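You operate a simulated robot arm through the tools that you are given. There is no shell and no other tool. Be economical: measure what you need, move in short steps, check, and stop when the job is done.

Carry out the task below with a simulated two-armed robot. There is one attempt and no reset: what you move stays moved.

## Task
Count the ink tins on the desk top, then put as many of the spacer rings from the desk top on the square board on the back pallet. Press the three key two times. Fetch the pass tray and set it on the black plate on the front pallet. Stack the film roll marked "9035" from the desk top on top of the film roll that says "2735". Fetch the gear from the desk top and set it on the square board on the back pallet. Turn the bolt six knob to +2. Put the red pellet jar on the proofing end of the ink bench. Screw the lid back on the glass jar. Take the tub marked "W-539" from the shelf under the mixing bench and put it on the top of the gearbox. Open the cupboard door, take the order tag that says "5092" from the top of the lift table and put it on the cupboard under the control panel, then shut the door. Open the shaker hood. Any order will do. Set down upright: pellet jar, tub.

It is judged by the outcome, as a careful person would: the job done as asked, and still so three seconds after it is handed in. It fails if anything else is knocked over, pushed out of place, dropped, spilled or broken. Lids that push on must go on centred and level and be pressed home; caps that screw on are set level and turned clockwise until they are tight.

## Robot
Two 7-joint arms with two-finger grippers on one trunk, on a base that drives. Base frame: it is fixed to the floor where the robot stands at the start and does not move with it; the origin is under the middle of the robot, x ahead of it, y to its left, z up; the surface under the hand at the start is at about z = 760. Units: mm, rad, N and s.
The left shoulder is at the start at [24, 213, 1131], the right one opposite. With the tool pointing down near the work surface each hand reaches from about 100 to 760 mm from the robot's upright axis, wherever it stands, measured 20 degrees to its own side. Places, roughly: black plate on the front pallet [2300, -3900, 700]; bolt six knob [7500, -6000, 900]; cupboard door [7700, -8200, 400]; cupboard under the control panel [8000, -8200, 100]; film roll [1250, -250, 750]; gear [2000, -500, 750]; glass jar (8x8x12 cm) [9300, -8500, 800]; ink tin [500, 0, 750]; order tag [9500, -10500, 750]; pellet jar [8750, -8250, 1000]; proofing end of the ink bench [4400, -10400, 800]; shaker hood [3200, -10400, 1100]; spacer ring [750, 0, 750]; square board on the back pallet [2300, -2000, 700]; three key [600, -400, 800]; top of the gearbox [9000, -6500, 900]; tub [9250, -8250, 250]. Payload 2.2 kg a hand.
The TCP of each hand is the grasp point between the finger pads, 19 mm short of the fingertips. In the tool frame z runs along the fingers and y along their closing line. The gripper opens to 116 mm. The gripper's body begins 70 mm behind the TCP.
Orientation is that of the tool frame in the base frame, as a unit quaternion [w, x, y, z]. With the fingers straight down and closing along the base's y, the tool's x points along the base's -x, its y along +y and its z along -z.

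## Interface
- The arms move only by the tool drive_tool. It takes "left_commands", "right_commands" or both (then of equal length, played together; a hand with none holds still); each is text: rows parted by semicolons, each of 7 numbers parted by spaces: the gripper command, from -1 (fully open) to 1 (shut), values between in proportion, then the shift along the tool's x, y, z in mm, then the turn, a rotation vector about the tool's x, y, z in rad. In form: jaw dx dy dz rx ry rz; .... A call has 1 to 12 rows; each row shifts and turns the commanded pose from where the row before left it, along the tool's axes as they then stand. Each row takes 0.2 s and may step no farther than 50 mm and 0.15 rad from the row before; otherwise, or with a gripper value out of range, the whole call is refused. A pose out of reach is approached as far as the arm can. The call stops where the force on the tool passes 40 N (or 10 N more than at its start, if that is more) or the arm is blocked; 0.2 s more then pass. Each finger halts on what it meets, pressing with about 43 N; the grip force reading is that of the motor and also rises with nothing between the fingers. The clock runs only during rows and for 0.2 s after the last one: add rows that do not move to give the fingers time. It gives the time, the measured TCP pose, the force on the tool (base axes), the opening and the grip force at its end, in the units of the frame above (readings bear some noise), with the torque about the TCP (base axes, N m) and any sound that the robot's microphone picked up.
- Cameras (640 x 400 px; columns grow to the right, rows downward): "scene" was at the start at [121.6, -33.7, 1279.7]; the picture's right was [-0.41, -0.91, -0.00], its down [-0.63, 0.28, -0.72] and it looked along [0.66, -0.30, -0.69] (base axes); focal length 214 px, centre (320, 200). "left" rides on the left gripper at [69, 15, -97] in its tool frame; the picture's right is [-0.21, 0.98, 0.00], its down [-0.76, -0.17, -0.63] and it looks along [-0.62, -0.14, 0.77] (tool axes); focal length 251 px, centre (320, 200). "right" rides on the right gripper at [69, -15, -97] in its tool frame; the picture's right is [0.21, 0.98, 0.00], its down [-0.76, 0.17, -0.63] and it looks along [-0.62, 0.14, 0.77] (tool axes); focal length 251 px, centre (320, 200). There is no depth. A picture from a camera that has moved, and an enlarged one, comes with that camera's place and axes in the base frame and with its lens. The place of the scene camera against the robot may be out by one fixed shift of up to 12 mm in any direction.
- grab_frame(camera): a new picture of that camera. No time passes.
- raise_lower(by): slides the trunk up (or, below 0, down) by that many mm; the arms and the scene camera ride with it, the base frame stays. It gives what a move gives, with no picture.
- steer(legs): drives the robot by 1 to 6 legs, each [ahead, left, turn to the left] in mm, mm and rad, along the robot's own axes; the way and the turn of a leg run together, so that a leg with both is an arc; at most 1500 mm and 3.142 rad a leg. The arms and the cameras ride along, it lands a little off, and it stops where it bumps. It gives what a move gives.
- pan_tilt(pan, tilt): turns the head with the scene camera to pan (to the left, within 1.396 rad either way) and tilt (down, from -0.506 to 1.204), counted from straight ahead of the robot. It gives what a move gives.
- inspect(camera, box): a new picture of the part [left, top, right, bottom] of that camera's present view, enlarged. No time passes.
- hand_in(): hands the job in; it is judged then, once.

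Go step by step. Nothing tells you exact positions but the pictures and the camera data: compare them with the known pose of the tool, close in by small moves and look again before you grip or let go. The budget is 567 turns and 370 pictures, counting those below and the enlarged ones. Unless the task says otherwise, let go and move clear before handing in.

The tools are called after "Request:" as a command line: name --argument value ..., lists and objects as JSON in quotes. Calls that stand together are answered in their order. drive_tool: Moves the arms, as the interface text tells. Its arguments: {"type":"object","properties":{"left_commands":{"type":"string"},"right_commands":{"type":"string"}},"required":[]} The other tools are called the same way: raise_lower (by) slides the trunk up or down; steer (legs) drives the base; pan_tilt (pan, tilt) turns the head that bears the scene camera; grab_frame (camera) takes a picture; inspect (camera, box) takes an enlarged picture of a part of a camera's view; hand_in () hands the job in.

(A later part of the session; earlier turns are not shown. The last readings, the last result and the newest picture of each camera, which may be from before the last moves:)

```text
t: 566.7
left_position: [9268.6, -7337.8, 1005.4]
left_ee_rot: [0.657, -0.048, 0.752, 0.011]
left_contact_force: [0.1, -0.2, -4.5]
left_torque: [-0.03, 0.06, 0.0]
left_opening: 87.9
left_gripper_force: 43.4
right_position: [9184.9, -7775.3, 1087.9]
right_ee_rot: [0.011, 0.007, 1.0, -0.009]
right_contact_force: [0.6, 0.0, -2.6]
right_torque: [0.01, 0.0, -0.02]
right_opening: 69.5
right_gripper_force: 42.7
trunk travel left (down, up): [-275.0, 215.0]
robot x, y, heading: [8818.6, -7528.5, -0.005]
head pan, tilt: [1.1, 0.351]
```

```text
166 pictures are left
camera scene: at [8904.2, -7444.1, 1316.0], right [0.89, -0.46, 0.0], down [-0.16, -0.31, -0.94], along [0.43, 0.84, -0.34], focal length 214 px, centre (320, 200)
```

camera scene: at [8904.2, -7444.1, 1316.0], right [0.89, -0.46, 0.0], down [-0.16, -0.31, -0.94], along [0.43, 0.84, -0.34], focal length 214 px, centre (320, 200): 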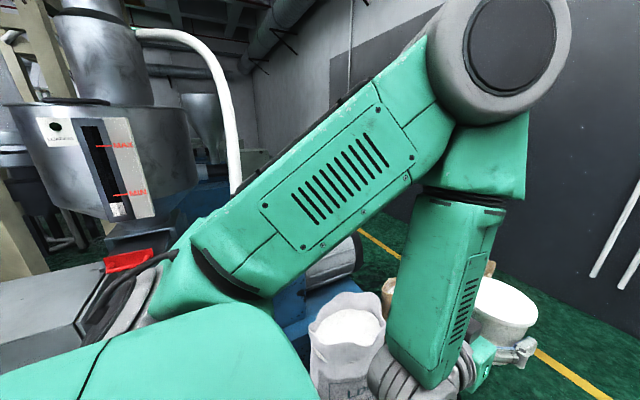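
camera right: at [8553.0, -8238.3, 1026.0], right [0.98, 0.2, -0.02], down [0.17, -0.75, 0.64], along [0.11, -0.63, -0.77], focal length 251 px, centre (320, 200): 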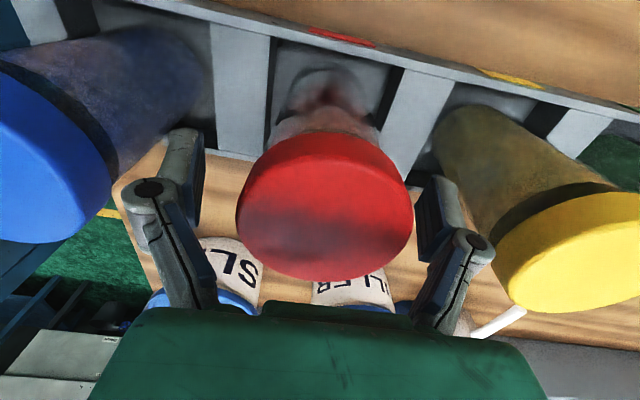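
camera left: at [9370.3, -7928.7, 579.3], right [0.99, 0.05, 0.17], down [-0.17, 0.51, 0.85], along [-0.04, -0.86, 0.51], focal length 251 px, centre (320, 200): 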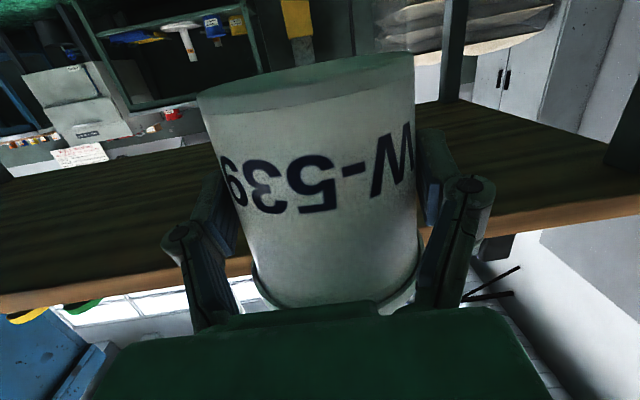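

Request:
steer --legs '[[280, 0, 0], [0, 0, 1.3]]'

Request:
pan_tilt --pan 0.25 --tilt 0.35

Request:
grab_frame --camera "scene"

```text
t: 571.8
left_position: [9035.3, -7041.7, 1006.4]
left_ee_rot: [0.518, -0.492, 0.571, 0.405]
left_contact_force: [-0.4, -0.3, -3.8]
left_torque: [-0.03, 0.03, 0.0]
left_opening: 87.6
left_gripper_force: 43.1
right_position: [9432.6, -7242.7, 1090.0]
right_ee_rot: [0.015, -0.598, 0.801, -0.001]
right_contact_force: [0.3, 0.2, -3.2]
right_torque: [0.02, -0.03, 0.02]
right_opening: 69.0
right_gripper_force: 42.7
trunk travel left (down, up): [-275.0, 215.0]
robot x, y, heading: [9097.6, -7526.9, 1.294]
head pan, tilt: [1.1, 0.351]
```

```text
t: 573.0
left_position: [9035.1, -7043.2, 1005.7]
left_ee_rot: [0.519, -0.49, 0.571, 0.405]
left_contact_force: [-0.5, -0.2, -5.4]
left_torque: [-0.05, 0.0, 0.02]
left_opening: 87.8
left_gripper_force: 43.1
right_position: [9432.9, -7244.2, 1088.9]
right_ee_rot: [0.015, -0.599, 0.801, 0.0]
right_contact_force: [0.2, 0.2, -3.2]
right_torque: [-0.02, -0.01, -0.02]
right_opening: 69.0
right_gripper_force: 43.4
trunk travel left (down, up): [-275.0, 215.0]
robot x, y, heading: [9095.4, -7527.8, 1.293]
head pan, tilt: [0.25, 0.351]
```

```text
165 pictures are left
camera scene: at [9115.2, -7392.2, 1315.8], right [1.0, -0.03, 0.0], down [-0.01, -0.35, -0.94], along [0.03, 0.94, -0.35], focal length 214 px, centre (320, 200)
```

scene: 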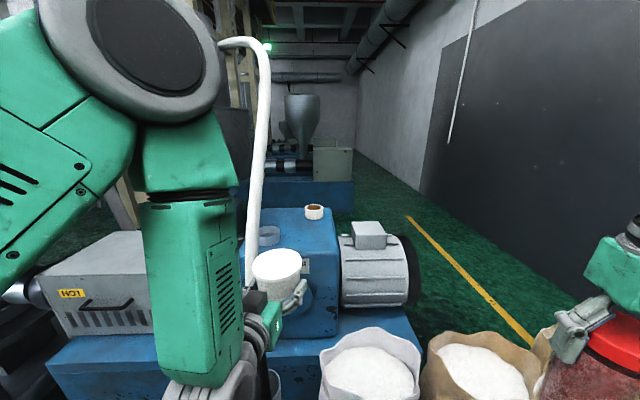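

Request:
steer --legs '[[290, 40, 0]]'

Request:
drive_tool --left_commands "1 0 0 0 0 0 0; 1 0 0 0 0 0 0; 1 0 0 0 0 0 0; 1 0 0 0 0 0 0; 1 0 0 0 0 0 0; 1 0 0 0 0 0 0; 1 0 0 0 0 0 0; 1 0 0 0 0 0 0; 1 0 0 0 0 0 0; 1 0 0 0 0 0 0; 1 0 0 0 0 0 0; 1 0 0 0 0 0 0"

Request:
grab_frame --camera "scene"

Request:
grab_frame --camera "left"

```text
t: 575.0
left_position: [9065.2, -6759.5, 1008.2]
left_ee_rot: [0.539, -0.496, 0.554, 0.396]
left_contact_force: [-1.3, -0.8, -4.4]
left_torque: [0.02, 0.01, 0.0]
left_opening: 87.9
left_gripper_force: 43.0
right_position: [9448.7, -6975.7, 1099.4]
right_ee_rot: [0.029, -0.594, 0.804, -0.015]
right_contact_force: [0.5, 0.6, -3.0]
right_torque: [-0.06, -0.05, -0.02]
right_opening: 69.1
right_gripper_force: 43.1
trunk travel left (down, up): [-275.0, 215.0]
robot x, y, heading: [9147.1, -7262.4, 1.28]
head pan, tilt: [0.25, 0.351]
stopped in leg 1: the robot was blocked; the commanded pose is now the measured one
```

```text
t: 577.6
left_position: [9071.5, -6756.9, 1011.2]
left_ee_rot: [0.54, -0.492, 0.554, 0.399]
left_contact_force: [-0.2, 0.7, -4.7]
left_torque: [-0.06, 0.01, 0.01]
left_opening: 87.7
left_gripper_force: 42.4
right_position: [9455.7, -6975.8, 1099.5]
right_ee_rot: [0.026, -0.595, 0.803, -0.011]
right_contact_force: [0.7, 0.0, -2.9]
right_torque: [0.0, 0.0, -0.01]
right_opening: 69.3
right_gripper_force: 43.3
trunk travel left (down, up): [-275.0, 215.0]
robot x, y, heading: [9150.1, -7259.4, 1.282]
head pan, tilt: [0.25, 0.351]
```

```text
164 pictures are left
camera scene: at [9187.3, -7130.3, 1317.3], right [1.0, -0.04, -0.02], down [-0.03, -0.34, -0.94], along [0.03, 0.94, -0.34], focal length 214 px, centre (320, 200)
```

scene: 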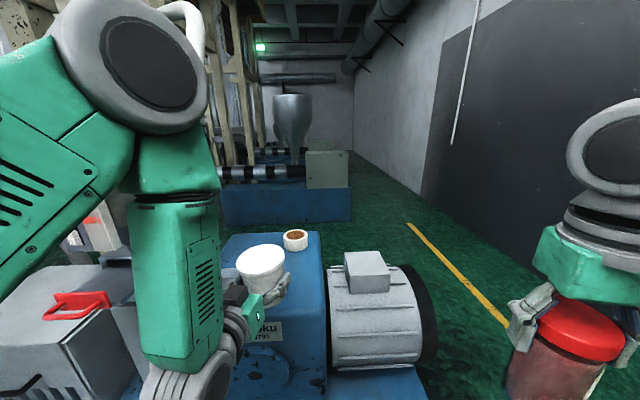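

```text
163 pictures are left
camera left: at [9042.3, -6856.6, 949.0], right [-0.97, 0.22, 0.12], down [-0.02, -0.56, 0.83], along [0.25, 0.8, 0.55], focal length 251 px, centre (320, 200)
```

left: 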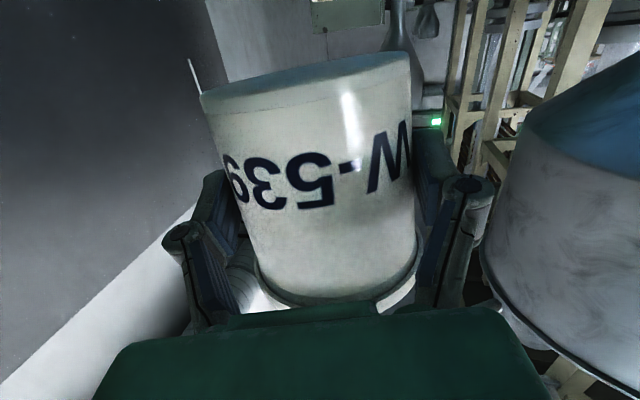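

Request:
steer --legs '[[-12, 0, 0]]'

Request:
drive_tool --left_commands "1 -3 1 35 0 0.0515 0.046; 1 -4 1 35 0 0 0; 1 -4 1 35 0 0 0; 1 -4 1 35 0 0 0; 1 0 0 0 0 0 0; 1 0 0 0 0 0 0; 1 0 0 0 0 0 0; 1 0 0 0 0 0 0"

Request:
grab_frame --camera "scene"

Request:
inspect --camera "scene" --box '[200, 200, 360, 310]'

```text
t: 578.4
left_position: [9069.0, -6767.1, 1008.3]
left_ee_rot: [0.538, -0.493, 0.556, 0.398]
left_contact_force: [0.8, 0.0, -4.0]
left_torque: [-0.07, 0.04, 0.04]
left_opening: 87.7
left_gripper_force: 42.6
right_position: [9453.9, -6982.8, 1096.7]
right_ee_rot: [0.024, -0.595, 0.803, -0.011]
right_contact_force: [0.1, 0.6, -3.2]
right_torque: [-0.02, 0.04, 0.0]
right_opening: 69.1
right_gripper_force: 43.0
trunk travel left (down, up): [-275.0, 215.0]
robot x, y, heading: [9142.7, -7272.3, 1.279]
head pan, tilt: [0.25, 0.351]
```

```text
t: 580.2
left_position: [9085.9, -6630.3, 1004.4]
left_ee_rot: [0.516, -0.492, 0.578, 0.396]
left_contact_force: [0.1, 0.9, -3.7]
left_torque: [-0.08, -0.02, 0.02]
left_opening: 87.6
left_gripper_force: 43.5
right_position: [9446.0, -6985.1, 1099.2]
right_ee_rot: [0.027, -0.595, 0.803, -0.014]
right_contact_force: [0.3, 0.3, -3.9]
right_torque: [0.0, -0.03, 0.02]
right_opening: 69.4
right_gripper_force: 42.9
trunk travel left (down, up): [-275.0, 215.0]
robot x, y, heading: [9141.5, -7271.9, 1.28]
head pan, tilt: [0.25, 0.351]
```

```text
162 pictures are left
camera scene: at [9170.0, -7134.8, 1316.3], right [1.0, -0.04, -0.01], down [-0.02, -0.34, -0.94], along [0.03, 0.94, -0.35], focal length 214 px, centre (320, 200)
```

scene: 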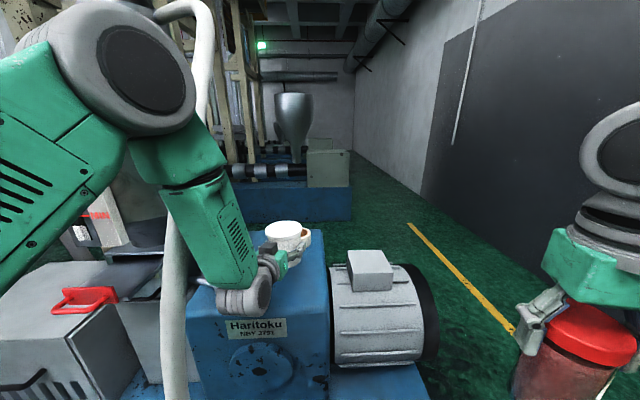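

```text
3.64 times, centred on (280, 255) of scene
camera zoom: at [9170.0, -7134.8, 1316.3], right [1.0, -0.04, -0.01], down [-0.02, -0.34, -0.94], along [0.03, 0.94, -0.35], focal length 780 px, centre (466, 0)
```

zoom: 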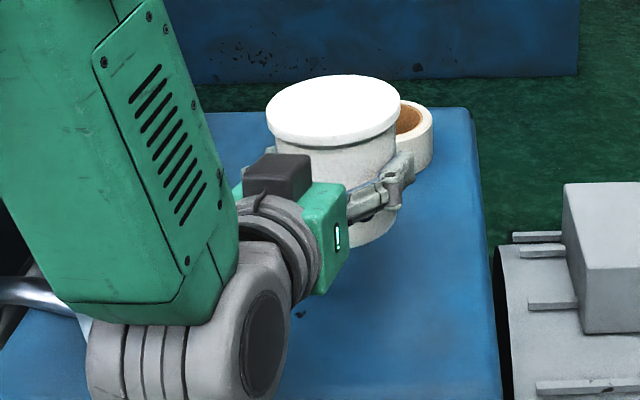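

Request:
inspect --camera "scene" --box '[170, 280, 350, 400]'

```text
3.33 times, centred on (260, 340) of scene
camera zoom: at [9170.0, -7134.8, 1316.3], right [1.0, -0.04, -0.01], down [-0.02, -0.34, -0.94], along [0.03, 0.94, -0.35], focal length 715 px, centre (520, -267)
```

zoom: 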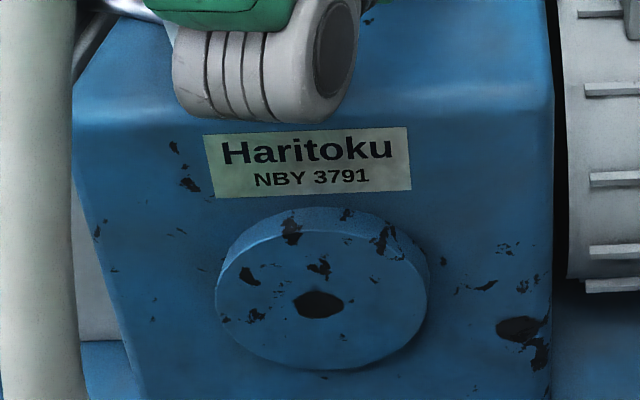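

Request:
drive_tool --left_commands "1 5 -15 -27 0 0 0; 1 0 0 0 0 0 0; 1 15 0.8 2.3 0 0 0; 1 10 0.5 1.5 0 0 0; 1 0 0 0 0 0 0"

Request:
inspect --camera "scene" --box '[200, 200, 360, 310]'

Request:
grab_frame --camera "left"

```text
t: 581.4
left_position: [9096.7, -6660.0, 976.8]
left_ee_rot: [0.517, -0.491, 0.579, 0.396]
left_contact_force: [0.7, -0.5, -4.2]
left_torque: [-0.06, 0.01, 0.03]
left_opening: 87.8
left_gripper_force: 42.8
right_position: [9445.3, -6984.8, 1097.9]
right_ee_rot: [0.028, -0.595, 0.803, -0.014]
right_contact_force: [-0.6, -1.0, -3.6]
right_torque: [0.01, -0.02, -0.01]
right_opening: 69.0
right_gripper_force: 42.8
trunk travel left (down, up): [-275.0, 215.0]
robot x, y, heading: [9145.4, -7271.1, 1.279]
head pan, tilt: [0.25, 0.351]
```

```text
3.64 times, centred on (280, 255) of scene
camera zoom: at [9170.0, -7134.8, 1316.3], right [1.0, -0.04, -0.01], down [-0.02, -0.34, -0.94], along [0.03, 0.94, -0.35], focal length 780 px, centre (466, 0)
```

zoom: 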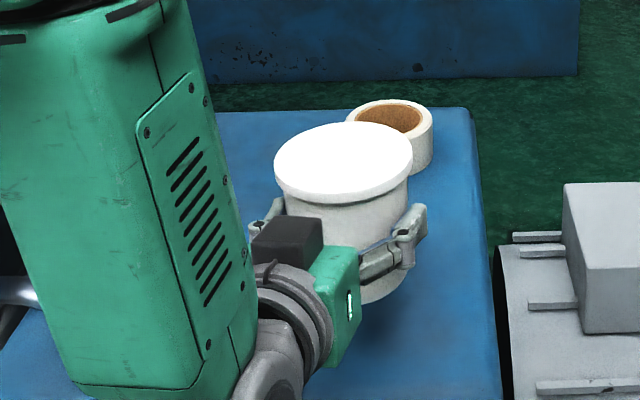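

```text
158 pictures are left
camera left: at [9062.1, -6761.6, 922.2], right [-0.96, 0.23, 0.16], down [0.02, -0.52, 0.85], along [0.28, 0.82, 0.5], focal length 251 px, centre (320, 200)
```

left: 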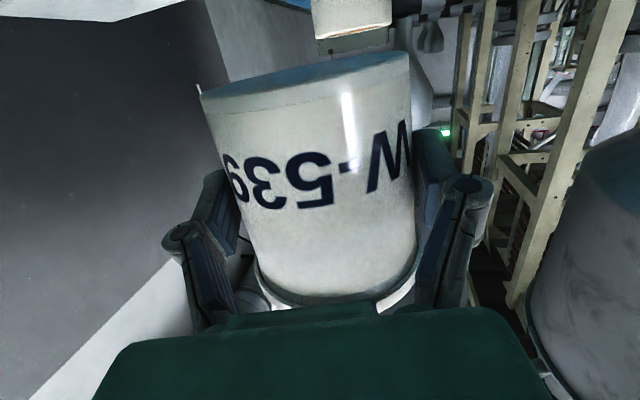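

Request:
drive_tool --left_commands "1 3 0.1 0.4 0 0 0; 1 3 0.1 0.4 0 0 0; 1 0 0 0 0 0 0"

Request:
drive_tool --left_commands "1 2 0.1 0.3 0 0 0; 1 2 0.1 0.3 0 0 0; 1 0 0 0 0 0 0"

Request:
drive_tool --left_commands "1 2 0.1 0.3 0 0 0; 1 2 0.1 0.3 0 0 0; 1 0 0 0 0 0 0"

```text
t: 582.2
left_position: [9094.6, -6659.8, 971.6]
left_ee_rot: [0.516, -0.492, 0.579, 0.395]
left_contact_force: [-0.1, 0.5, -4.8]
left_torque: [-0.05, -0.01, -0.02]
left_opening: 87.4
left_gripper_force: 43.3
right_position: [9446.3, -6986.0, 1099.8]
right_ee_rot: [0.029, -0.596, 0.803, -0.014]
right_contact_force: [0.0, -0.1, -2.6]
right_torque: [-0.04, 0.01, 0.01]
right_opening: 69.3
right_gripper_force: 42.6
trunk travel left (down, up): [-275.0, 215.0]
robot x, y, heading: [9142.6, -7273.8, 1.283]
head pan, tilt: [0.25, 0.351]
```

```text
t: 583.0
left_position: [9095.7, -6660.9, 968.5]
left_ee_rot: [0.517, -0.491, 0.579, 0.395]
left_contact_force: [-0.5, -0.1, -4.5]
left_torque: [-0.06, -0.01, 0.01]
left_opening: 87.7
left_gripper_force: 42.7
right_position: [9445.1, -6984.2, 1099.4]
right_ee_rot: [0.027, -0.595, 0.803, -0.014]
right_contact_force: [0.6, -0.1, -2.7]
right_torque: [0.01, 0.07, 0.01]
right_opening: 68.7
right_gripper_force: 43.4
trunk travel left (down, up): [-275.0, 215.0]
robot x, y, heading: [9143.2, -7270.8, 1.284]
head pan, tilt: [0.25, 0.351]
```

```text
t: 583.8
left_position: [9094.8, -6660.5, 963.2]
left_ee_rot: [0.517, -0.492, 0.579, 0.395]
left_contact_force: [0.6, 0.0, -4.3]
left_torque: [-0.06, 0.04, 0.01]
left_opening: 87.9
left_gripper_force: 43.1
right_position: [9445.9, -6985.9, 1098.2]
right_ee_rot: [0.028, -0.596, 0.803, -0.014]
right_contact_force: [-0.6, -0.3, -2.7]
right_torque: [0.01, 0.02, 0.02]
right_opening: 69.0
right_gripper_force: 43.4
trunk travel left (down, up): [-275.0, 215.0]
robot x, y, heading: [9143.9, -7272.7, 1.285]
head pan, tilt: [0.25, 0.351]
```

Request:
drive_tool --left_commands "1 2 0.1 0.3 0 0 0; 1 2 0.1 0.3 0 0 0; 1 2 0.1 0.3 0 0 0; 1 0 0 0 0 0 0"

Request:
drive_tool --left_commands "1 2 0.1 0.3 0 0 0; 1 2 0.1 0.3 0 0 0; 1 0 0 0 0 0 0"

Request:
inspect --camera "scene" --box '[220, 220, 340, 310]'

```text
t: 584.8
left_position: [9095.2, -6661.1, 959.0]
left_ee_rot: [0.517, -0.491, 0.579, 0.394]
left_contact_force: [0.0, 0.6, -4.4]
left_torque: [-0.07, 0.02, 0.01]
left_opening: 87.4
left_gripper_force: 43.1
right_position: [9444.2, -6984.7, 1097.6]
right_ee_rot: [0.028, -0.595, 0.803, -0.015]
right_contact_force: [0.6, -0.1, -3.0]
right_torque: [-0.01, 0.0, 0.02]
right_opening: 69.0
right_gripper_force: 43.0
trunk travel left (down, up): [-275.0, 215.0]
robot x, y, heading: [9144.7, -7270.5, 1.281]
head pan, tilt: [0.25, 0.351]
```

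```text
t: 585.6
left_position: [9094.5, -6661.0, 953.4]
left_ee_rot: [0.517, -0.492, 0.579, 0.396]
left_contact_force: [0.1, -0.2, -4.8]
left_torque: [-0.03, -0.02, 0.0]
left_opening: 87.4
left_gripper_force: 42.6
right_position: [9445.9, -6985.4, 1099.9]
right_ee_rot: [0.027, -0.595, 0.803, -0.014]
right_contact_force: [-0.4, -0.1, -3.9]
right_torque: [-0.05, 0.0, -0.03]
right_opening: 69.0
right_gripper_force: 43.0
trunk travel left (down, up): [-275.0, 215.0]
robot x, y, heading: [9139.9, -7269.5, 1.282]
head pan, tilt: [0.25, 0.351]
```

```text
4.44 times, centred on (280, 265) of scene
camera zoom: at [9170.1, -7134.8, 1316.3], right [1.0, -0.04, -0.01], down [-0.02, -0.34, -0.94], along [0.03, 0.94, -0.35], focal length 953 px, centre (498, -89)
```

zoom: 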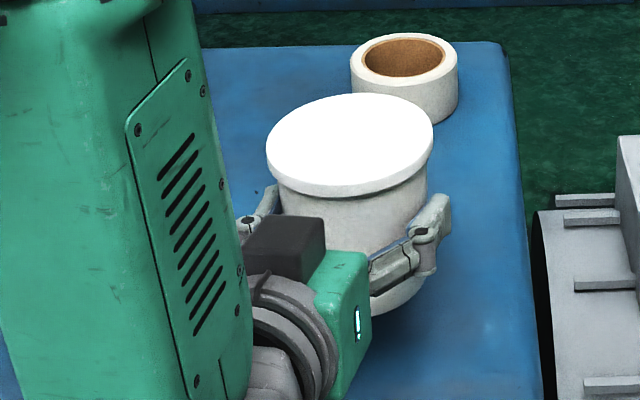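

Request:
drive_tool --left_commands "1 3 0.1 0.4 0 0 0; 1 3 0.1 0.4 0 0 0; 1 0 0 0 0 0 0"

Request:
drive_tool --left_commands "1 2 0.1 0.3 0 0 0; 1 2 0.1 0.3 0 0 0; 1 0 0 0 0 0 0"

Request:
drive_tool --left_commands "1 2 0.1 0.3 0 0 0; 1 2 0.1 0.3 0 0 0; 1 0 0 0 0 0 0"

Request:
inspect --camera "scene" --box '[220, 220, 340, 310]'

```text
t: 586.4
left_position: [9095.5, -6660.9, 947.8]
left_ee_rot: [0.517, -0.491, 0.579, 0.396]
left_contact_force: [-0.4, -0.5, -4.3]
left_torque: [-0.05, -0.01, 0.0]
left_opening: 87.5
left_gripper_force: 42.7
right_position: [9445.2, -6985.5, 1099.2]
right_ee_rot: [0.028, -0.595, 0.803, -0.014]
right_contact_force: [0.6, 0.1, -3.0]
right_torque: [0.0, 0.02, 0.01]
right_opening: 69.3
right_gripper_force: 43.3
trunk travel left (down, up): [-275.0, 215.0]
robot x, y, heading: [9141.5, -7265.3, 1.281]
head pan, tilt: [0.25, 0.351]
```

```text
t: 587.2
left_position: [9095.3, -6660.3, 943.6]
left_ee_rot: [0.516, -0.493, 0.578, 0.396]
left_contact_force: [-0.4, -1.0, -5.9]
left_torque: [-0.06, 0.06, 0.0]
left_opening: 87.6
left_gripper_force: 42.7
right_position: [9446.1, -6984.5, 1098.3]
right_ee_rot: [0.028, -0.595, 0.803, -0.015]
right_contact_force: [0.0, -0.2, -3.3]
right_torque: [-0.02, 0.02, 0.0]
right_opening: 69.2
right_gripper_force: 43.4
trunk travel left (down, up): [-275.0, 215.0]
robot x, y, heading: [9143.1, -7267.8, 1.283]
head pan, tilt: [0.25, 0.351]
```

```text
t: 588.0
left_position: [9095.0, -6660.5, 939.6]
left_ee_rot: [0.516, -0.492, 0.579, 0.395]
left_contact_force: [-0.6, 0.1, -4.7]
left_torque: [-0.02, 0.03, -0.01]
left_opening: 87.3
left_gripper_force: 43.2
right_position: [9446.1, -6985.5, 1097.6]
right_ee_rot: [0.029, -0.595, 0.803, -0.015]
right_contact_force: [-0.6, -0.2, -2.7]
right_torque: [-0.03, 0.0, 0.03]
right_opening: 69.1
right_gripper_force: 42.5
trunk travel left (down, up): [-275.0, 215.0]
robot x, y, heading: [9143.2, -7270.0, 1.284]
head pan, tilt: [0.25, 0.351]
```

```text
4.44 times, centred on (280, 265) of scene
camera zoom: at [9170.1, -7134.8, 1316.3], right [1.0, -0.04, -0.01], down [-0.02, -0.34, -0.94], along [0.03, 0.94, -0.35], focal length 953 px, centre (498, -89)
```

zoom: 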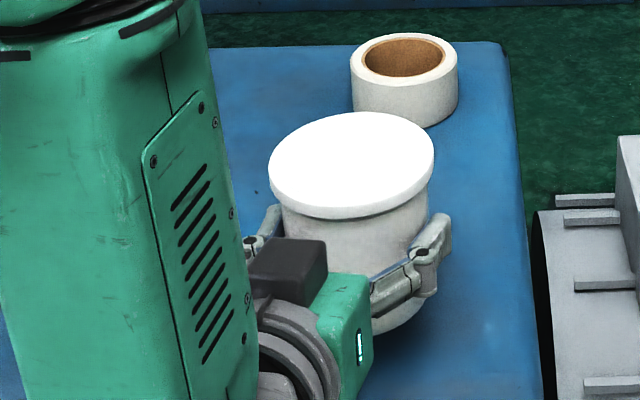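

Request:
drive_tool --left_commands "1 3 0.1 0.4 0 0 0; 1 3 0.1 0.4 0 0 0; 1 0 0 0 0 0 0"

Request:
drive_tool --left_commands "1 2 0.1 0.3 0 0 0; 1 2 0.1 0.3 0 0 0; 1 0 0 0 0 0 0"

Request:
drive_tool --left_commands "1 2 0.1 0.3 0 0 0; 1 2 0.1 0.3 0 0 0; 1 0 0 0 0 0 0"

Request:
drive_tool --left_commands "1 2 0.1 0.3 0 0 0; 1 2 0.1 0.3 0 0 0; 1 0 0 0 0 0 0"

Request:
drive_tool --left_commands "1 2 0.1 0.3 0 0 0; 1 2 0.1 0.3 0 0 0; 1 0 0 0 0 0 0"

```text
t: 588.8
left_position: [9095.2, -6660.5, 934.4]
left_ee_rot: [0.516, -0.492, 0.579, 0.395]
left_contact_force: [0.4, -0.2, -4.0]
left_torque: [-0.03, -0.02, 0.03]
left_opening: 87.5
left_gripper_force: 42.6
right_position: [9446.1, -6984.8, 1099.9]
right_ee_rot: [0.027, -0.595, 0.803, -0.015]
right_contact_force: [0.0, -0.4, -2.7]
right_torque: [0.01, 0.0, 0.0]
right_opening: 68.8
right_gripper_force: 43.3
trunk travel left (down, up): [-275.0, 215.0]
robot x, y, heading: [9142.8, -7269.2, 1.284]
head pan, tilt: [0.25, 0.351]
```

```text
t: 589.6
left_position: [9094.6, -6661.2, 929.4]
left_ee_rot: [0.516, -0.493, 0.578, 0.396]
left_contact_force: [-0.3, 0.0, -4.8]
left_torque: [-0.08, 0.01, 0.02]
left_opening: 87.6
left_gripper_force: 42.6
right_position: [9445.7, -6985.9, 1099.1]
right_ee_rot: [0.028, -0.595, 0.803, -0.015]
right_contact_force: [0.3, -0.5, -2.9]
right_torque: [-0.02, 0.03, 0.03]
right_opening: 69.0
right_gripper_force: 43.3
trunk travel left (down, up): [-275.0, 215.0]
robot x, y, heading: [9145.4, -7270.6, 1.283]
head pan, tilt: [0.25, 0.351]
```

```text
t: 590.4
left_position: [9094.8, -6661.4, 925.3]
left_ee_rot: [0.517, -0.491, 0.579, 0.395]
left_contact_force: [0.1, -0.4, -4.0]
left_torque: [-0.04, -0.01, 0.02]
left_opening: 87.6
left_gripper_force: 42.8
right_position: [9446.3, -6985.3, 1099.3]
right_ee_rot: [0.028, -0.595, 0.803, -0.015]
right_contact_force: [-0.3, 0.0, -2.9]
right_torque: [-0.01, 0.01, -0.01]
right_opening: 68.9
right_gripper_force: 43.2
trunk travel left (down, up): [-275.0, 215.0]
robot x, y, heading: [9145.2, -7270.4, 1.28]
head pan, tilt: [0.25, 0.351]
```

```text
t: 591.2
left_position: [9094.6, -6661.8, 921.9]
left_ee_rot: [0.517, -0.492, 0.578, 0.396]
left_contact_force: [-0.2, -0.1, -3.5]
left_torque: [-0.02, 0.02, -0.01]
left_opening: 87.6
left_gripper_force: 42.6
right_position: [9446.0, -6984.9, 1099.8]
right_ee_rot: [0.028, -0.594, 0.804, -0.014]
right_contact_force: [0.3, 0.3, -2.2]
right_torque: [0.01, -0.01, -0.05]
right_opening: 68.9
right_gripper_force: 42.7
trunk travel left (down, up): [-275.0, 215.0]
robot x, y, heading: [9143.8, -7269.7, 1.279]
head pan, tilt: [0.25, 0.351]
```

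```text
t: 592.0
left_position: [9095.4, -6660.6, 918.0]
left_ee_rot: [0.516, -0.492, 0.579, 0.395]
left_contact_force: [-0.3, 0.5, -4.5]
left_torque: [-0.05, 0.03, 0.01]
left_opening: 87.5
left_gripper_force: 42.5
right_position: [9445.1, -6984.7, 1098.6]
right_ee_rot: [0.027, -0.596, 0.803, -0.014]
right_contact_force: [-0.7, 0.9, -3.9]
right_torque: [0.01, 0.01, 0.02]
right_opening: 69.3
right_gripper_force: 43.6
trunk travel left (down, up): [-275.0, 215.0]
robot x, y, heading: [9146.2, -7268.1, 1.285]
head pan, tilt: [0.25, 0.351]
```

Request:
inspect --camera "scene" --box '[200, 220, 360, 330]'

```text
3.64 times, centred on (280, 275) of scene
camera zoom: at [9170.2, -7134.7, 1316.3], right [1.0, -0.04, -0.01], down [-0.02, -0.34, -0.94], along [0.03, 0.94, -0.35], focal length 780 px, centre (466, -73)
```

zoom: 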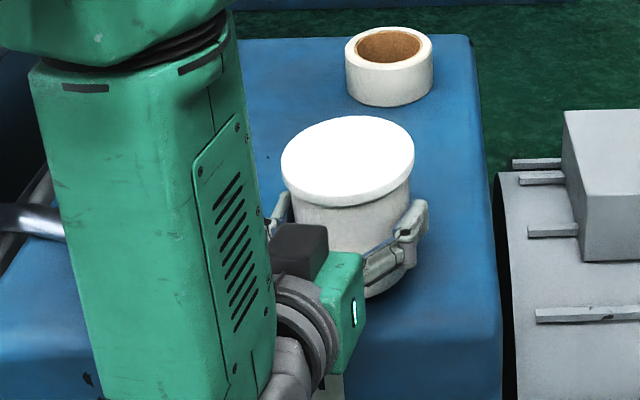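

Request:
drive_tool --left_commands "1 1.5 0.1 0.2 0 0 0; 1 1.5 0.1 0.2 0 0 0; 1 1.5 0.1 0.2 0 0 0; 1 1.5 0.1 0.2 0 0 0; 1 0 0 0 0 0 0"

Request:
drive_tool --left_commands "1 1.5 0.1 0.2 0 0 0; 1 1.5 0.1 0.2 0 0 0; 1 1.5 0.1 0.2 0 0 0; 1 1.5 0.1 0.2 0 0 0; 1 0 0 0 0 0 0"

Request:
drive_tool --left_commands "1 1.5 0.1 0.2 0 0 0; 1 1.5 0.1 0.2 0 0 0; 1 1.5 0.1 0.2 0 0 0; 1 1.5 0.1 0.2 0 0 0; 1 0 0 0 0 0 0"

```text
t: 593.2
left_position: [9095.1, -6661.0, 910.9]
left_ee_rot: [0.517, -0.491, 0.579, 0.395]
left_contact_force: [-0.2, 0.0, -3.8]
left_torque: [-0.03, 0.04, 0.01]
left_opening: 87.5
left_gripper_force: 43.1
right_position: [9446.3, -6985.1, 1098.5]
right_ee_rot: [0.028, -0.595, 0.803, -0.014]
right_contact_force: [-0.1, -0.4, -3.7]
right_torque: [0.02, -0.01, 0.05]
right_opening: 69.1
right_gripper_force: 43.3
trunk travel left (down, up): [-275.0, 215.0]
robot x, y, heading: [9144.7, -7266.8, 1.276]
head pan, tilt: [0.25, 0.351]
```

```text
t: 594.4
left_position: [9096.2, -6662.2, 908.2]
left_ee_rot: [0.519, -0.489, 0.577, 0.397]
left_contact_force: [4.5, -2.7, 20.5]
left_torque: [0.84, 0.41, -0.08]
left_opening: 87.5
left_gripper_force: 42.9
right_position: [9446.8, -6987.7, 1099.9]
right_ee_rot: [0.03, -0.595, 0.803, -0.011]
right_contact_force: [-0.3, 0.7, -3.2]
right_torque: [-0.01, 0.02, 0.0]
right_opening: 69.0
right_gripper_force: 43.5
trunk travel left (down, up): [-275.0, 215.0]
robot x, y, heading: [9140.7, -7273.2, 1.281]
head pan, tilt: [0.25, 0.351]
```

```text
t: 595.6
left_position: [9095.7, -6662.2, 901.6]
left_ee_rot: [0.519, -0.49, 0.576, 0.399]
left_contact_force: [2.8, -3.6, 30.0]
left_torque: [0.46, 0.18, -0.22]
left_opening: 86.7
left_gripper_force: 42.6
right_position: [9445.7, -6987.2, 1100.1]
right_ee_rot: [0.029, -0.595, 0.803, -0.012]
right_contact_force: [-0.8, -0.7, -2.9]
right_torque: [0.01, 0.02, -0.04]
right_opening: 69.4
right_gripper_force: 43.5
trunk travel left (down, up): [-275.0, 215.0]
robot x, y, heading: [9143.3, -7270.2, 1.285]
head pan, tilt: [0.25, 0.351]
```

Request:
drive_tool --left_commands "1 -2 0 0 0 0 0; 0.1 0 0 0 0 0 0; -0.3 0 0 0 0 0 0; -0.8 0 0 0 0 0 0; -1 0 0 0 0 0 0; -1 0 0 0 0 0 0"

Request:
inspect --camera "scene" --box '[200, 220, 360, 330]'

```text
t: 597.0
left_position: [9095.3, -6659.9, 900.7]
left_ee_rot: [0.516, -0.492, 0.578, 0.396]
left_contact_force: [-0.2, 0.0, 0.5]
left_torque: [-0.01, 0.02, -0.01]
left_opening: 116.2
left_gripper_force: 0.0
right_position: [9446.9, -6984.4, 1099.4]
right_ee_rot: [0.028, -0.594, 0.804, -0.013]
right_contact_force: [0.5, -0.6, -3.1]
right_torque: [-0.01, 0.04, -0.01]
right_opening: 69.3
right_gripper_force: 42.8
trunk travel left (down, up): [-275.0, 215.0]
robot x, y, heading: [9144.4, -7269.6, 1.284]
head pan, tilt: [0.25, 0.351]
```

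```text
3.64 times, centred on (280, 275) of scene
camera zoom: at [9169.9, -7134.8, 1316.2], right [1.0, -0.04, -0.01], down [-0.02, -0.35, -0.94], along [0.03, 0.94, -0.35], focal length 780 px, centre (466, -73)
```

zoom: 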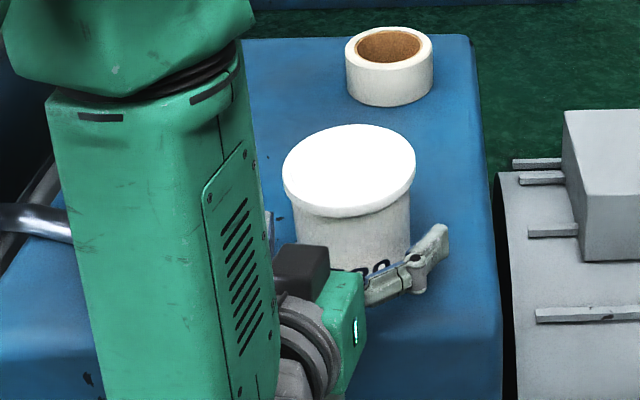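

Request:
drive_tool --left_commands "-1 0 0 -20 0 0 0; -1 0 0 -30 0 0 0; -1 0 0 -35 0 0 0; -1 -10 0 -35 0 0 0; -1 -40 0 -10 0 0 0; -1 -40 0 0 0 0 0; -1 0 0 0 0 0 0"

Request:
inspect --camera "scene" --box '[200, 220, 360, 330]'

```text
t: 598.6
left_position: [9076.7, -6760.9, 1003.1]
left_ee_rot: [0.517, -0.492, 0.579, 0.395]
left_contact_force: [0.9, 0.0, 0.2]
left_torque: [-0.03, 0.05, -0.01]
left_opening: 115.9
left_gripper_force: 0.0
left hand out of reach, approached as far as the arm can: row 5, 6
right_position: [9444.9, -6984.7, 1098.8]
right_ee_rot: [0.029, -0.595, 0.803, -0.013]
right_contact_force: [-0.6, 0.6, -2.6]
right_torque: [0.0, 0.01, 0.02]
right_opening: 69.1
right_gripper_force: 43.1
trunk travel left (down, up): [-275.0, 215.0]
robot x, y, heading: [9145.2, -7271.6, 1.284]
head pan, tilt: [0.25, 0.351]
```

```text
3.64 times, centred on (280, 275) of scene
camera zoom: at [9169.5, -7135.3, 1316.3], right [1.0, -0.04, -0.01], down [-0.02, -0.34, -0.94], along [0.03, 0.94, -0.35], focal length 780 px, centre (466, -73)
```

zoom: 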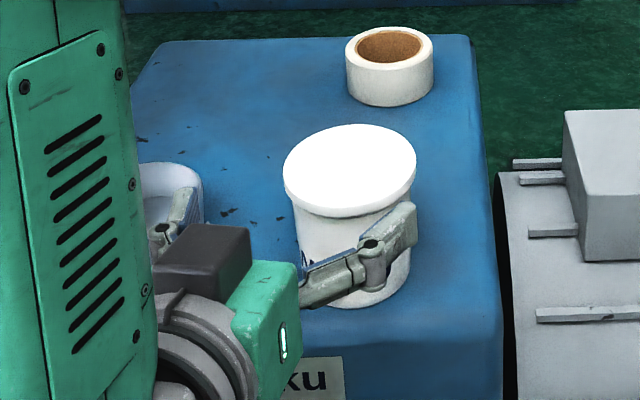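

Request:
steer --legs '[[-250, 0, 0]]'

Request:
drive_tool --left_commands "-1 0 0 -20 0 0.145 0; -1 0 0 -20 0 0.145 0; -1 0 0 -20 0 0.145 0; -1 0 0 -20 0 0.145 0; -1 0 0 0 0 0.145 0; -1 0 0 0 0 0.145 0; -1 0 0 0 0 0.145 0; -1 0 0 0 0 0.145 0; -1 0 0 0 0 0.145 0; -1 0 0 0 0 0.1 0; -1 0 0 0 0 0 0"

Request:
steer --legs '[[0, 0, -1.284], [750, 0, 0], [0, 0, 1.57]]'

Request:
pan_tilt --pan 0.0 --tilt 0.3

Request:
grab_frame --camera "scene"

```text
t: 600.4
left_position: [9008.6, -7000.2, 1003.4]
left_ee_rot: [0.516, -0.49, 0.579, 0.397]
left_contact_force: [0.4, -0.7, 0.2]
left_torque: [0.02, -0.04, 0.04]
left_opening: 115.9
left_gripper_force: 0.0
right_position: [9379.9, -7224.4, 1097.0]
right_ee_rot: [0.026, -0.595, 0.803, -0.014]
right_contact_force: [1.1, -1.1, -3.8]
right_torque: [0.01, 0.03, 0.03]
right_opening: 69.1
right_gripper_force: 43.2
trunk travel left (down, up): [-275.0, 215.0]
robot x, y, heading: [9075.6, -7511.9, 1.283]
head pan, tilt: [0.25, 0.351]
```

```text
t: 602.8
left_position: [9016.2, -7040.7, 1024.7]
left_ee_rot: [0.022, -0.63, 0.776, -0.015]
left_contact_force: [-0.1, -0.2, 0.4]
left_torque: [0.0, 0.0, -0.01]
left_opening: 115.8
left_gripper_force: 0.1
left hand out of reach, approached as far as the arm can: row 1, 2, 3
right_position: [9374.9, -7226.6, 1096.0]
right_ee_rot: [0.026, -0.595, 0.803, -0.016]
right_contact_force: [0.7, 0.4, -4.6]
right_torque: [0.01, 0.01, 0.03]
right_opening: 69.3
right_gripper_force: 43.5
trunk travel left (down, up): [-275.0, 215.0]
robot x, y, heading: [9078.2, -7509.2, 1.282]
head pan, tilt: [0.25, 0.351]
```

```text
t: 613.8
left_position: [9626.8, -7072.4, 1025.4]
left_ee_rot: [-0.024, 0.738, -0.674, 0.011]
left_contact_force: [0.0, 0.4, -0.4]
left_torque: [-0.02, 0.05, 0.0]
left_opening: 115.9
left_gripper_force: 0.0
right_position: [10024.1, -7145.3, 1097.1]
right_ee_rot: [-0.029, 0.707, -0.706, 0.012]
right_contact_force: [0.7, -1.1, -3.2]
right_torque: [-0.03, 0.01, 0.0]
right_opening: 69.3
right_gripper_force: 42.9
trunk travel left (down, up): [-275.0, 215.0]
robot x, y, heading: [9815.7, -7503.6, 1.58]
head pan, tilt: [0.25, 0.351]
```

```text
t: 614.6
left_position: [9627.1, -7074.4, 1026.5]
left_ee_rot: [-0.024, 0.739, -0.674, 0.011]
left_contact_force: [0.7, -0.3, 0.7]
left_torque: [0.02, -0.03, -0.01]
left_opening: 115.8
left_gripper_force: 0.0
right_position: [10023.3, -7148.7, 1094.3]
right_ee_rot: [-0.027, 0.707, -0.707, 0.014]
right_contact_force: [-0.2, 1.3, -2.9]
right_torque: [0.01, -0.02, 0.02]
right_opening: 68.9
right_gripper_force: 43.0
trunk travel left (down, up): [-275.0, 215.0]
robot x, y, heading: [9816.6, -7503.5, 1.582]
head pan, tilt: [0.0, 0.3]
```

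```text
152 pictures are left
camera scene: at [9821.7, -7365.3, 1320.6], right [1.0, 0.01, 0.0], down [0.0, -0.3, -0.95], along [-0.01, 0.95, -0.3], focal length 214 px, centre (320, 200)
```

scene: 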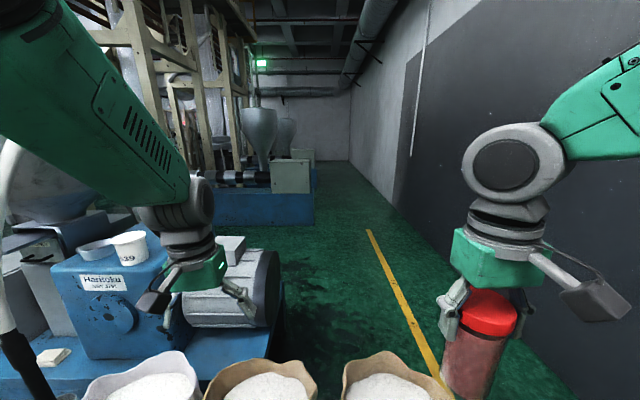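

Request:
steer --legs '[[0, -660, 0], [1500, 0, 0], [450, 0, 0], [0, 0, 1.56]]'

Request:
grab_frame --camera "scene"

```text
t: 631.3
left_position: [10022.9, -5751.3, 1024.9]
left_ee_rot: [-0.029, 0.999, 0.035, -0.01]
left_contact_force: [0.2, -0.2, -0.1]
left_torque: [-0.02, 0.0, 0.01]
left_opening: 116.1
left_gripper_force: 0.0
right_position: [10105.8, -5358.0, 1096.6]
right_ee_rot: [-0.031, 0.999, -0.011, -0.009]
right_contact_force: [-0.1, -1.0, -3.7]
right_torque: [0.03, 0.0, 0.01]
right_opening: 69.2
right_gripper_force: 43.0
trunk travel left (down, up): [-275.0, 215.0]
robot x, y, heading: [10457.1, -5565.2, 3.127]
head pan, tilt: [0.0, 0.3]
```

```text
151 pictures are left
camera scene: at [10324.4, -5563.3, 1320.6], right [0.01, 1.0, 0.0], down [0.3, 0.0, -0.95], along [-0.95, 0.01, -0.3], focal length 214 px, centre (320, 200)
```

scene: 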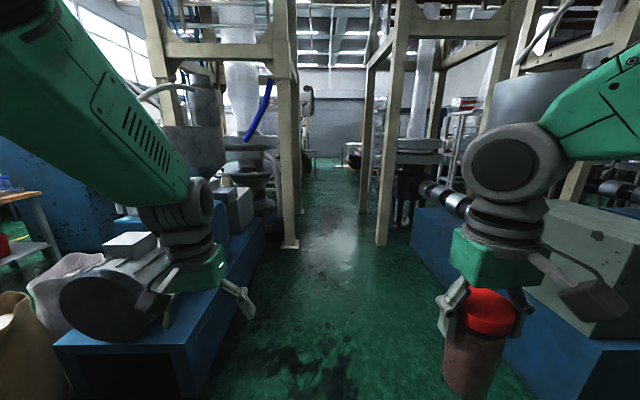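

Request:
steer --legs '[[1500, 0, 0.012], [600, 0, 0]]'

Request:
pan_tilt --pan 0.7 --tilt 0.4

Request:
grab_frame --camera "scene"

```text
t: 641.6
left_position: [7951.9, -5735.0, 1026.7]
left_ee_rot: [-0.025, 0.999, 0.039, -0.01]
left_contact_force: [0.2, 0.2, 1.0]
left_torque: [0.03, 0.02, -0.01]
left_opening: 116.1
left_gripper_force: 0.0
right_position: [8032.9, -5339.8, 1094.4]
right_ee_rot: [-0.029, 1.0, -0.007, -0.006]
right_contact_force: [0.4, 0.3, -2.9]
right_torque: [0.02, -0.04, 0.02]
right_opening: 69.1
right_gripper_force: 43.3
trunk travel left (down, up): [-275.0, 215.0]
robot x, y, heading: [8385.6, -5551.2, 3.137]
head pan, tilt: [0.0, 0.3]
```

```text
t: 642.7
left_position: [7952.8, -5735.8, 1029.0]
left_ee_rot: [-0.029, 0.999, 0.04, -0.012]
left_contact_force: [-0.3, 0.0, -0.6]
left_torque: [0.01, -0.02, 0.0]
left_opening: 115.9
left_gripper_force: 0.1
right_position: [8034.9, -5341.5, 1091.2]
right_ee_rot: [-0.029, 1.0, -0.007, -0.004]
right_contact_force: [0.6, 1.1, -3.4]
right_torque: [-0.01, 0.0, 0.0]
right_opening: 69.2
right_gripper_force: 42.7
trunk travel left (down, up): [-275.0, 215.0]
robot x, y, heading: [8382.4, -5550.8, 3.137]
head pan, tilt: [0.7, 0.4]
```

```text
150 pictures are left
camera scene: at [8262.5, -5589.7, 1313.9], right [-0.48, 0.88, 0.0], down [0.32, 0.17, -0.93], along [-0.82, -0.45, -0.37], focal length 214 px, centre (320, 200)
```

scene: 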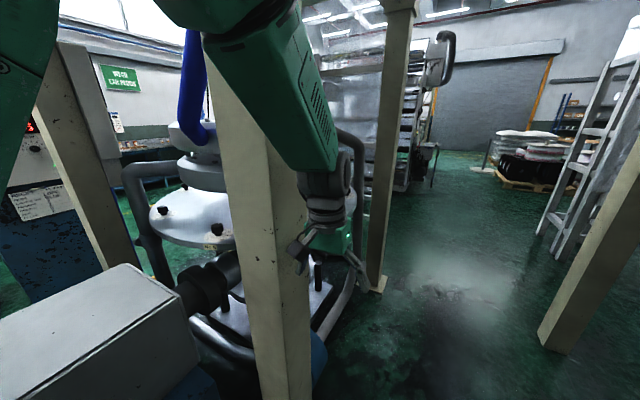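

Request:
steer --legs '[[900, -130, 0], [0, 0, 1.575]]'

Request:
pan_tilt --pan 0.0 --tilt 0.4

Request:
grab_frame --camera "scene"

```text
t: 651.3
left_position: [7684.2, -5840.3, 1027.3]
left_ee_rot: [-0.013, 0.676, 0.736, -0.03]
left_contact_force: [0.0, -0.3, 0.4]
left_torque: [-0.02, 0.01, -0.01]
left_opening: 116.2
left_gripper_force: 0.2
right_position: [7288.3, -5759.3, 1093.4]
right_ee_rot: [-0.018, 0.711, 0.703, -0.022]
right_contact_force: [0.2, 0.0, -3.2]
right_torque: [0.01, -0.01, -0.01]
right_opening: 69.1
right_gripper_force: 43.1
trunk travel left (down, up): [-275.0, 215.0]
robot x, y, heading: [7496.1, -5413.6, -1.575]
head pan, tilt: [0.7, 0.4]
```

```text
t: 652.3
left_position: [7684.4, -5838.0, 1028.6]
left_ee_rot: [-0.012, 0.678, 0.735, -0.03]
left_contact_force: [-0.1, 0.4, -0.4]
left_torque: [0.03, -0.02, 0.01]
left_opening: 116.2
left_gripper_force: 0.1
right_position: [7287.9, -5756.7, 1090.7]
right_ee_rot: [-0.02, 0.71, 0.704, -0.021]
right_contact_force: [1.1, -0.8, -3.2]
right_torque: [0.0, -0.03, 0.06]
right_opening: 69.2
right_gripper_force: 42.6
trunk travel left (down, up): [-275.0, 215.0]
robot x, y, heading: [7498.2, -5411.0, -1.573]
head pan, tilt: [0.0, 0.4]
```

```text
149 pictures are left
camera scene: at [7497.9, -5542.7, 1311.3], right [-1.0, 0.0, 0.0], down [0.0, 0.39, -0.92], along [0.0, -0.92, -0.39], focal length 214 px, centre (320, 200)
```

scene: 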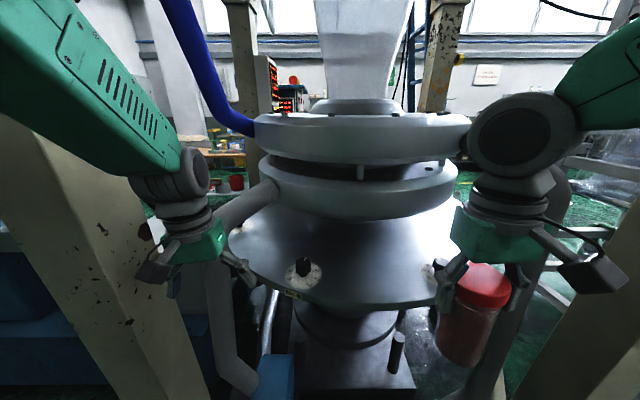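

Request:
inspect --camera "scene" --box '[240, 230, 380, 320]'

Request:
inspect --camera "scene" --box '[200, 180, 480, 340]'

```text
4.44 times, centred on (310, 275) of scene
camera zoom: at [7497.9, -5542.7, 1311.3], right [-1.0, 0.0, 0.0], down [0.0, 0.39, -0.92], along [0.0, -0.92, -0.39], focal length 953 px, centre (364, -133)
```

zoom: 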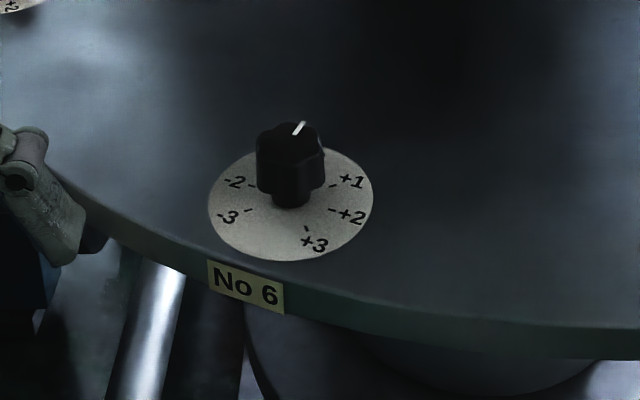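

```text
2.29 times, centred on (340, 260) of scene
camera zoom: at [7497.9, -5542.7, 1311.3], right [-1.0, 0.0, 0.0], down [0.0, 0.39, -0.92], along [0.0, -0.92, -0.39], focal length 490 px, centre (274, 63)
```

zoom: 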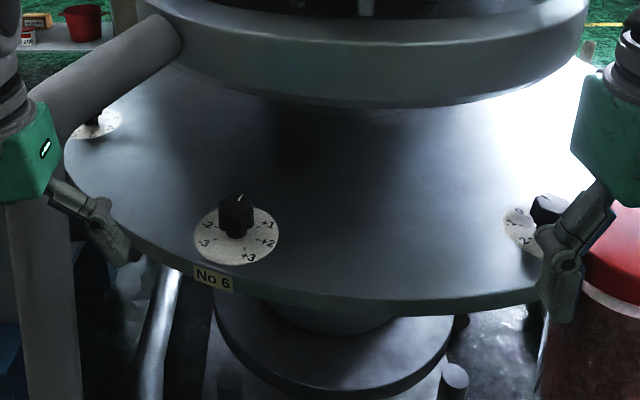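

Request:
drive_tool --left_commands "-0.4 0 -20 -10 0 0 -0.12; -0.4 0 -20 -10 0 0 -0.12; -0.4 0 -20 0 0 0 -0.116; -0.4 0 -20 0 0 -0.14 0; -0.4 0 -20 0 0 -0.14 0; -0.4 0 0 0 0 -0.14 0; -0.4 0 0 0 0 -0.14 0; -0.4 0 0 0 0 -0.14 0; -0.4 0 0 0 0 -0.14 0; -0.4 0 0 0 0 -0.12 0; -0.4 0 0 0 0 0 0"

Request:
grab_frame --camera "left"

Request:
grab_frame --camera "scene"

```text
t: 654.7
left_position: [7591.8, -5867.6, 1060.9]
left_ee_rot: [0.367, 0.457, 0.761, -0.278]
left_contact_force: [0.2, -0.1, -0.3]
left_torque: [-0.01, 0.01, 0.0]
left_opening: 81.1
left_gripper_force: 0.2
right_position: [7288.1, -5758.0, 1091.2]
right_ee_rot: [-0.019, 0.711, 0.703, -0.023]
right_contact_force: [0.5, -0.3, -2.9]
right_torque: [0.05, -0.05, 0.02]
right_opening: 69.3
right_gripper_force: 43.3
trunk travel left (down, up): [-275.0, 215.0]
robot x, y, heading: [7498.8, -5412.0, -1.574]
head pan, tilt: [0.0, 0.4]
```

```text
146 pictures are left
camera left: at [7554.4, -5754.0, 1057.9], right [0.95, 0.31, 0.09], down [-0.11, 0.04, 0.99], along [0.31, -0.95, 0.07], focal length 251 px, centre (320, 200)
```

left: 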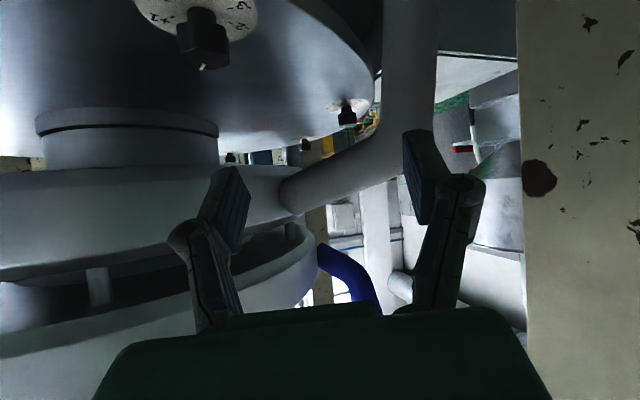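

```text
145 pictures are left
camera scene: at [7488.2, -5541.5, 1310.5], right [-1.0, 0.1, 0.0], down [0.04, 0.4, -0.92], along [-0.09, -0.91, -0.4], focal length 214 px, centre (320, 200)
```

scene: 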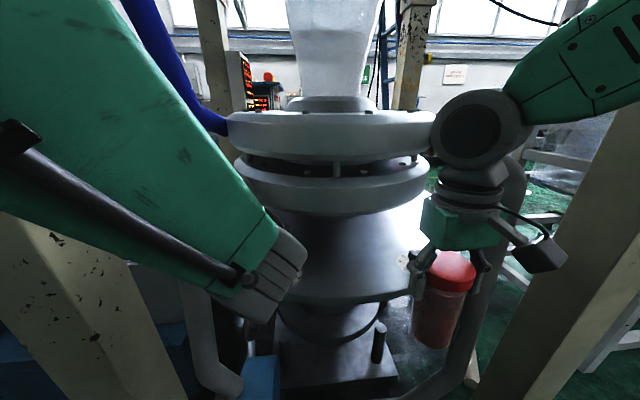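

Request:
drive_tool --left_commands "-0.4 20.5 -31 22.7 0 0 0; -0.4 20.5 -31 22.7 0 0 0; -0.4 20.5 -31 22.7 0 0 0; -0.4 0 0 0 0 0 0; -0.4 0 0 0 0 0 0"

Request:
grab_frame --camera "left"

Request:
grab_frame --camera "scene"

```text
t: 656.1
left_position: [7532.1, -5944.3, 997.4]
left_ee_rot: [0.354, 0.424, 0.785, -0.28]
left_contact_force: [-0.1, -0.2, -0.3]
left_torque: [0.01, 0.01, 0.04]
left_opening: 81.2
left_gripper_force: 0.0
right_position: [7288.4, -5755.3, 1088.8]
right_ee_rot: [-0.022, 0.711, 0.702, -0.019]
right_contact_force: [-0.3, -0.4, -2.7]
right_torque: [0.01, 0.0, 0.03]
right_opening: 69.2
right_gripper_force: 43.2
trunk travel left (down, up): [-275.0, 215.0]
robot x, y, heading: [7496.7, -5412.6, -1.572]
head pan, tilt: [0.0, 0.4]
stopped in row 5 (left hand): the arm was blocked; the commanded pose is now the measured one
```

```text
144 pictures are left
camera left: at [7489.0, -5834.0, 996.1], right [0.93, 0.37, 0.03], down [-0.05, 0.04, 1.0], along [0.37, -0.93, 0.05], focal length 251 px, centre (320, 200)
```

left: 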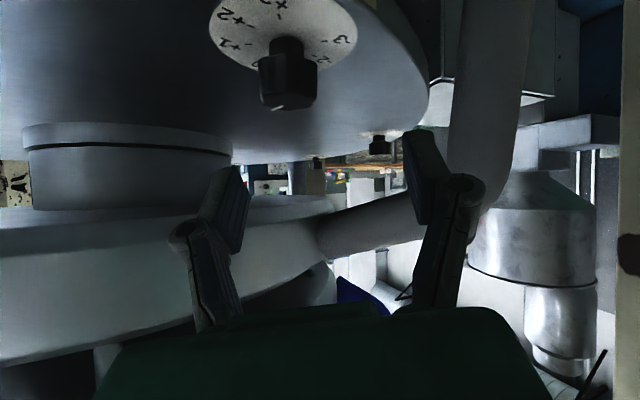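

```text
143 pictures are left
camera scene: at [7496.5, -5543.4, 1311.2], right [-1.0, 0.0, 0.0], down [0.0, 0.39, -0.92], along [0.0, -0.92, -0.39], focal length 214 px, centre (320, 200)
```

scene: 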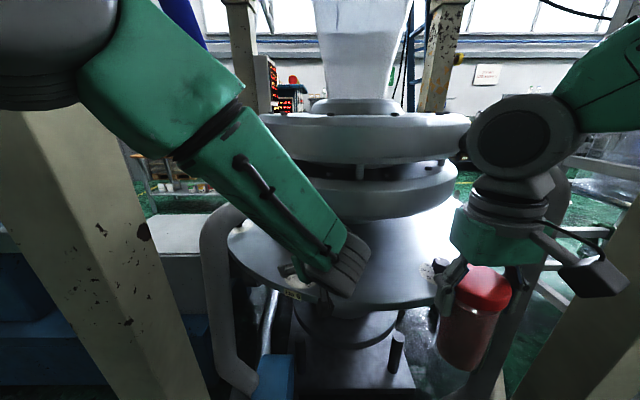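

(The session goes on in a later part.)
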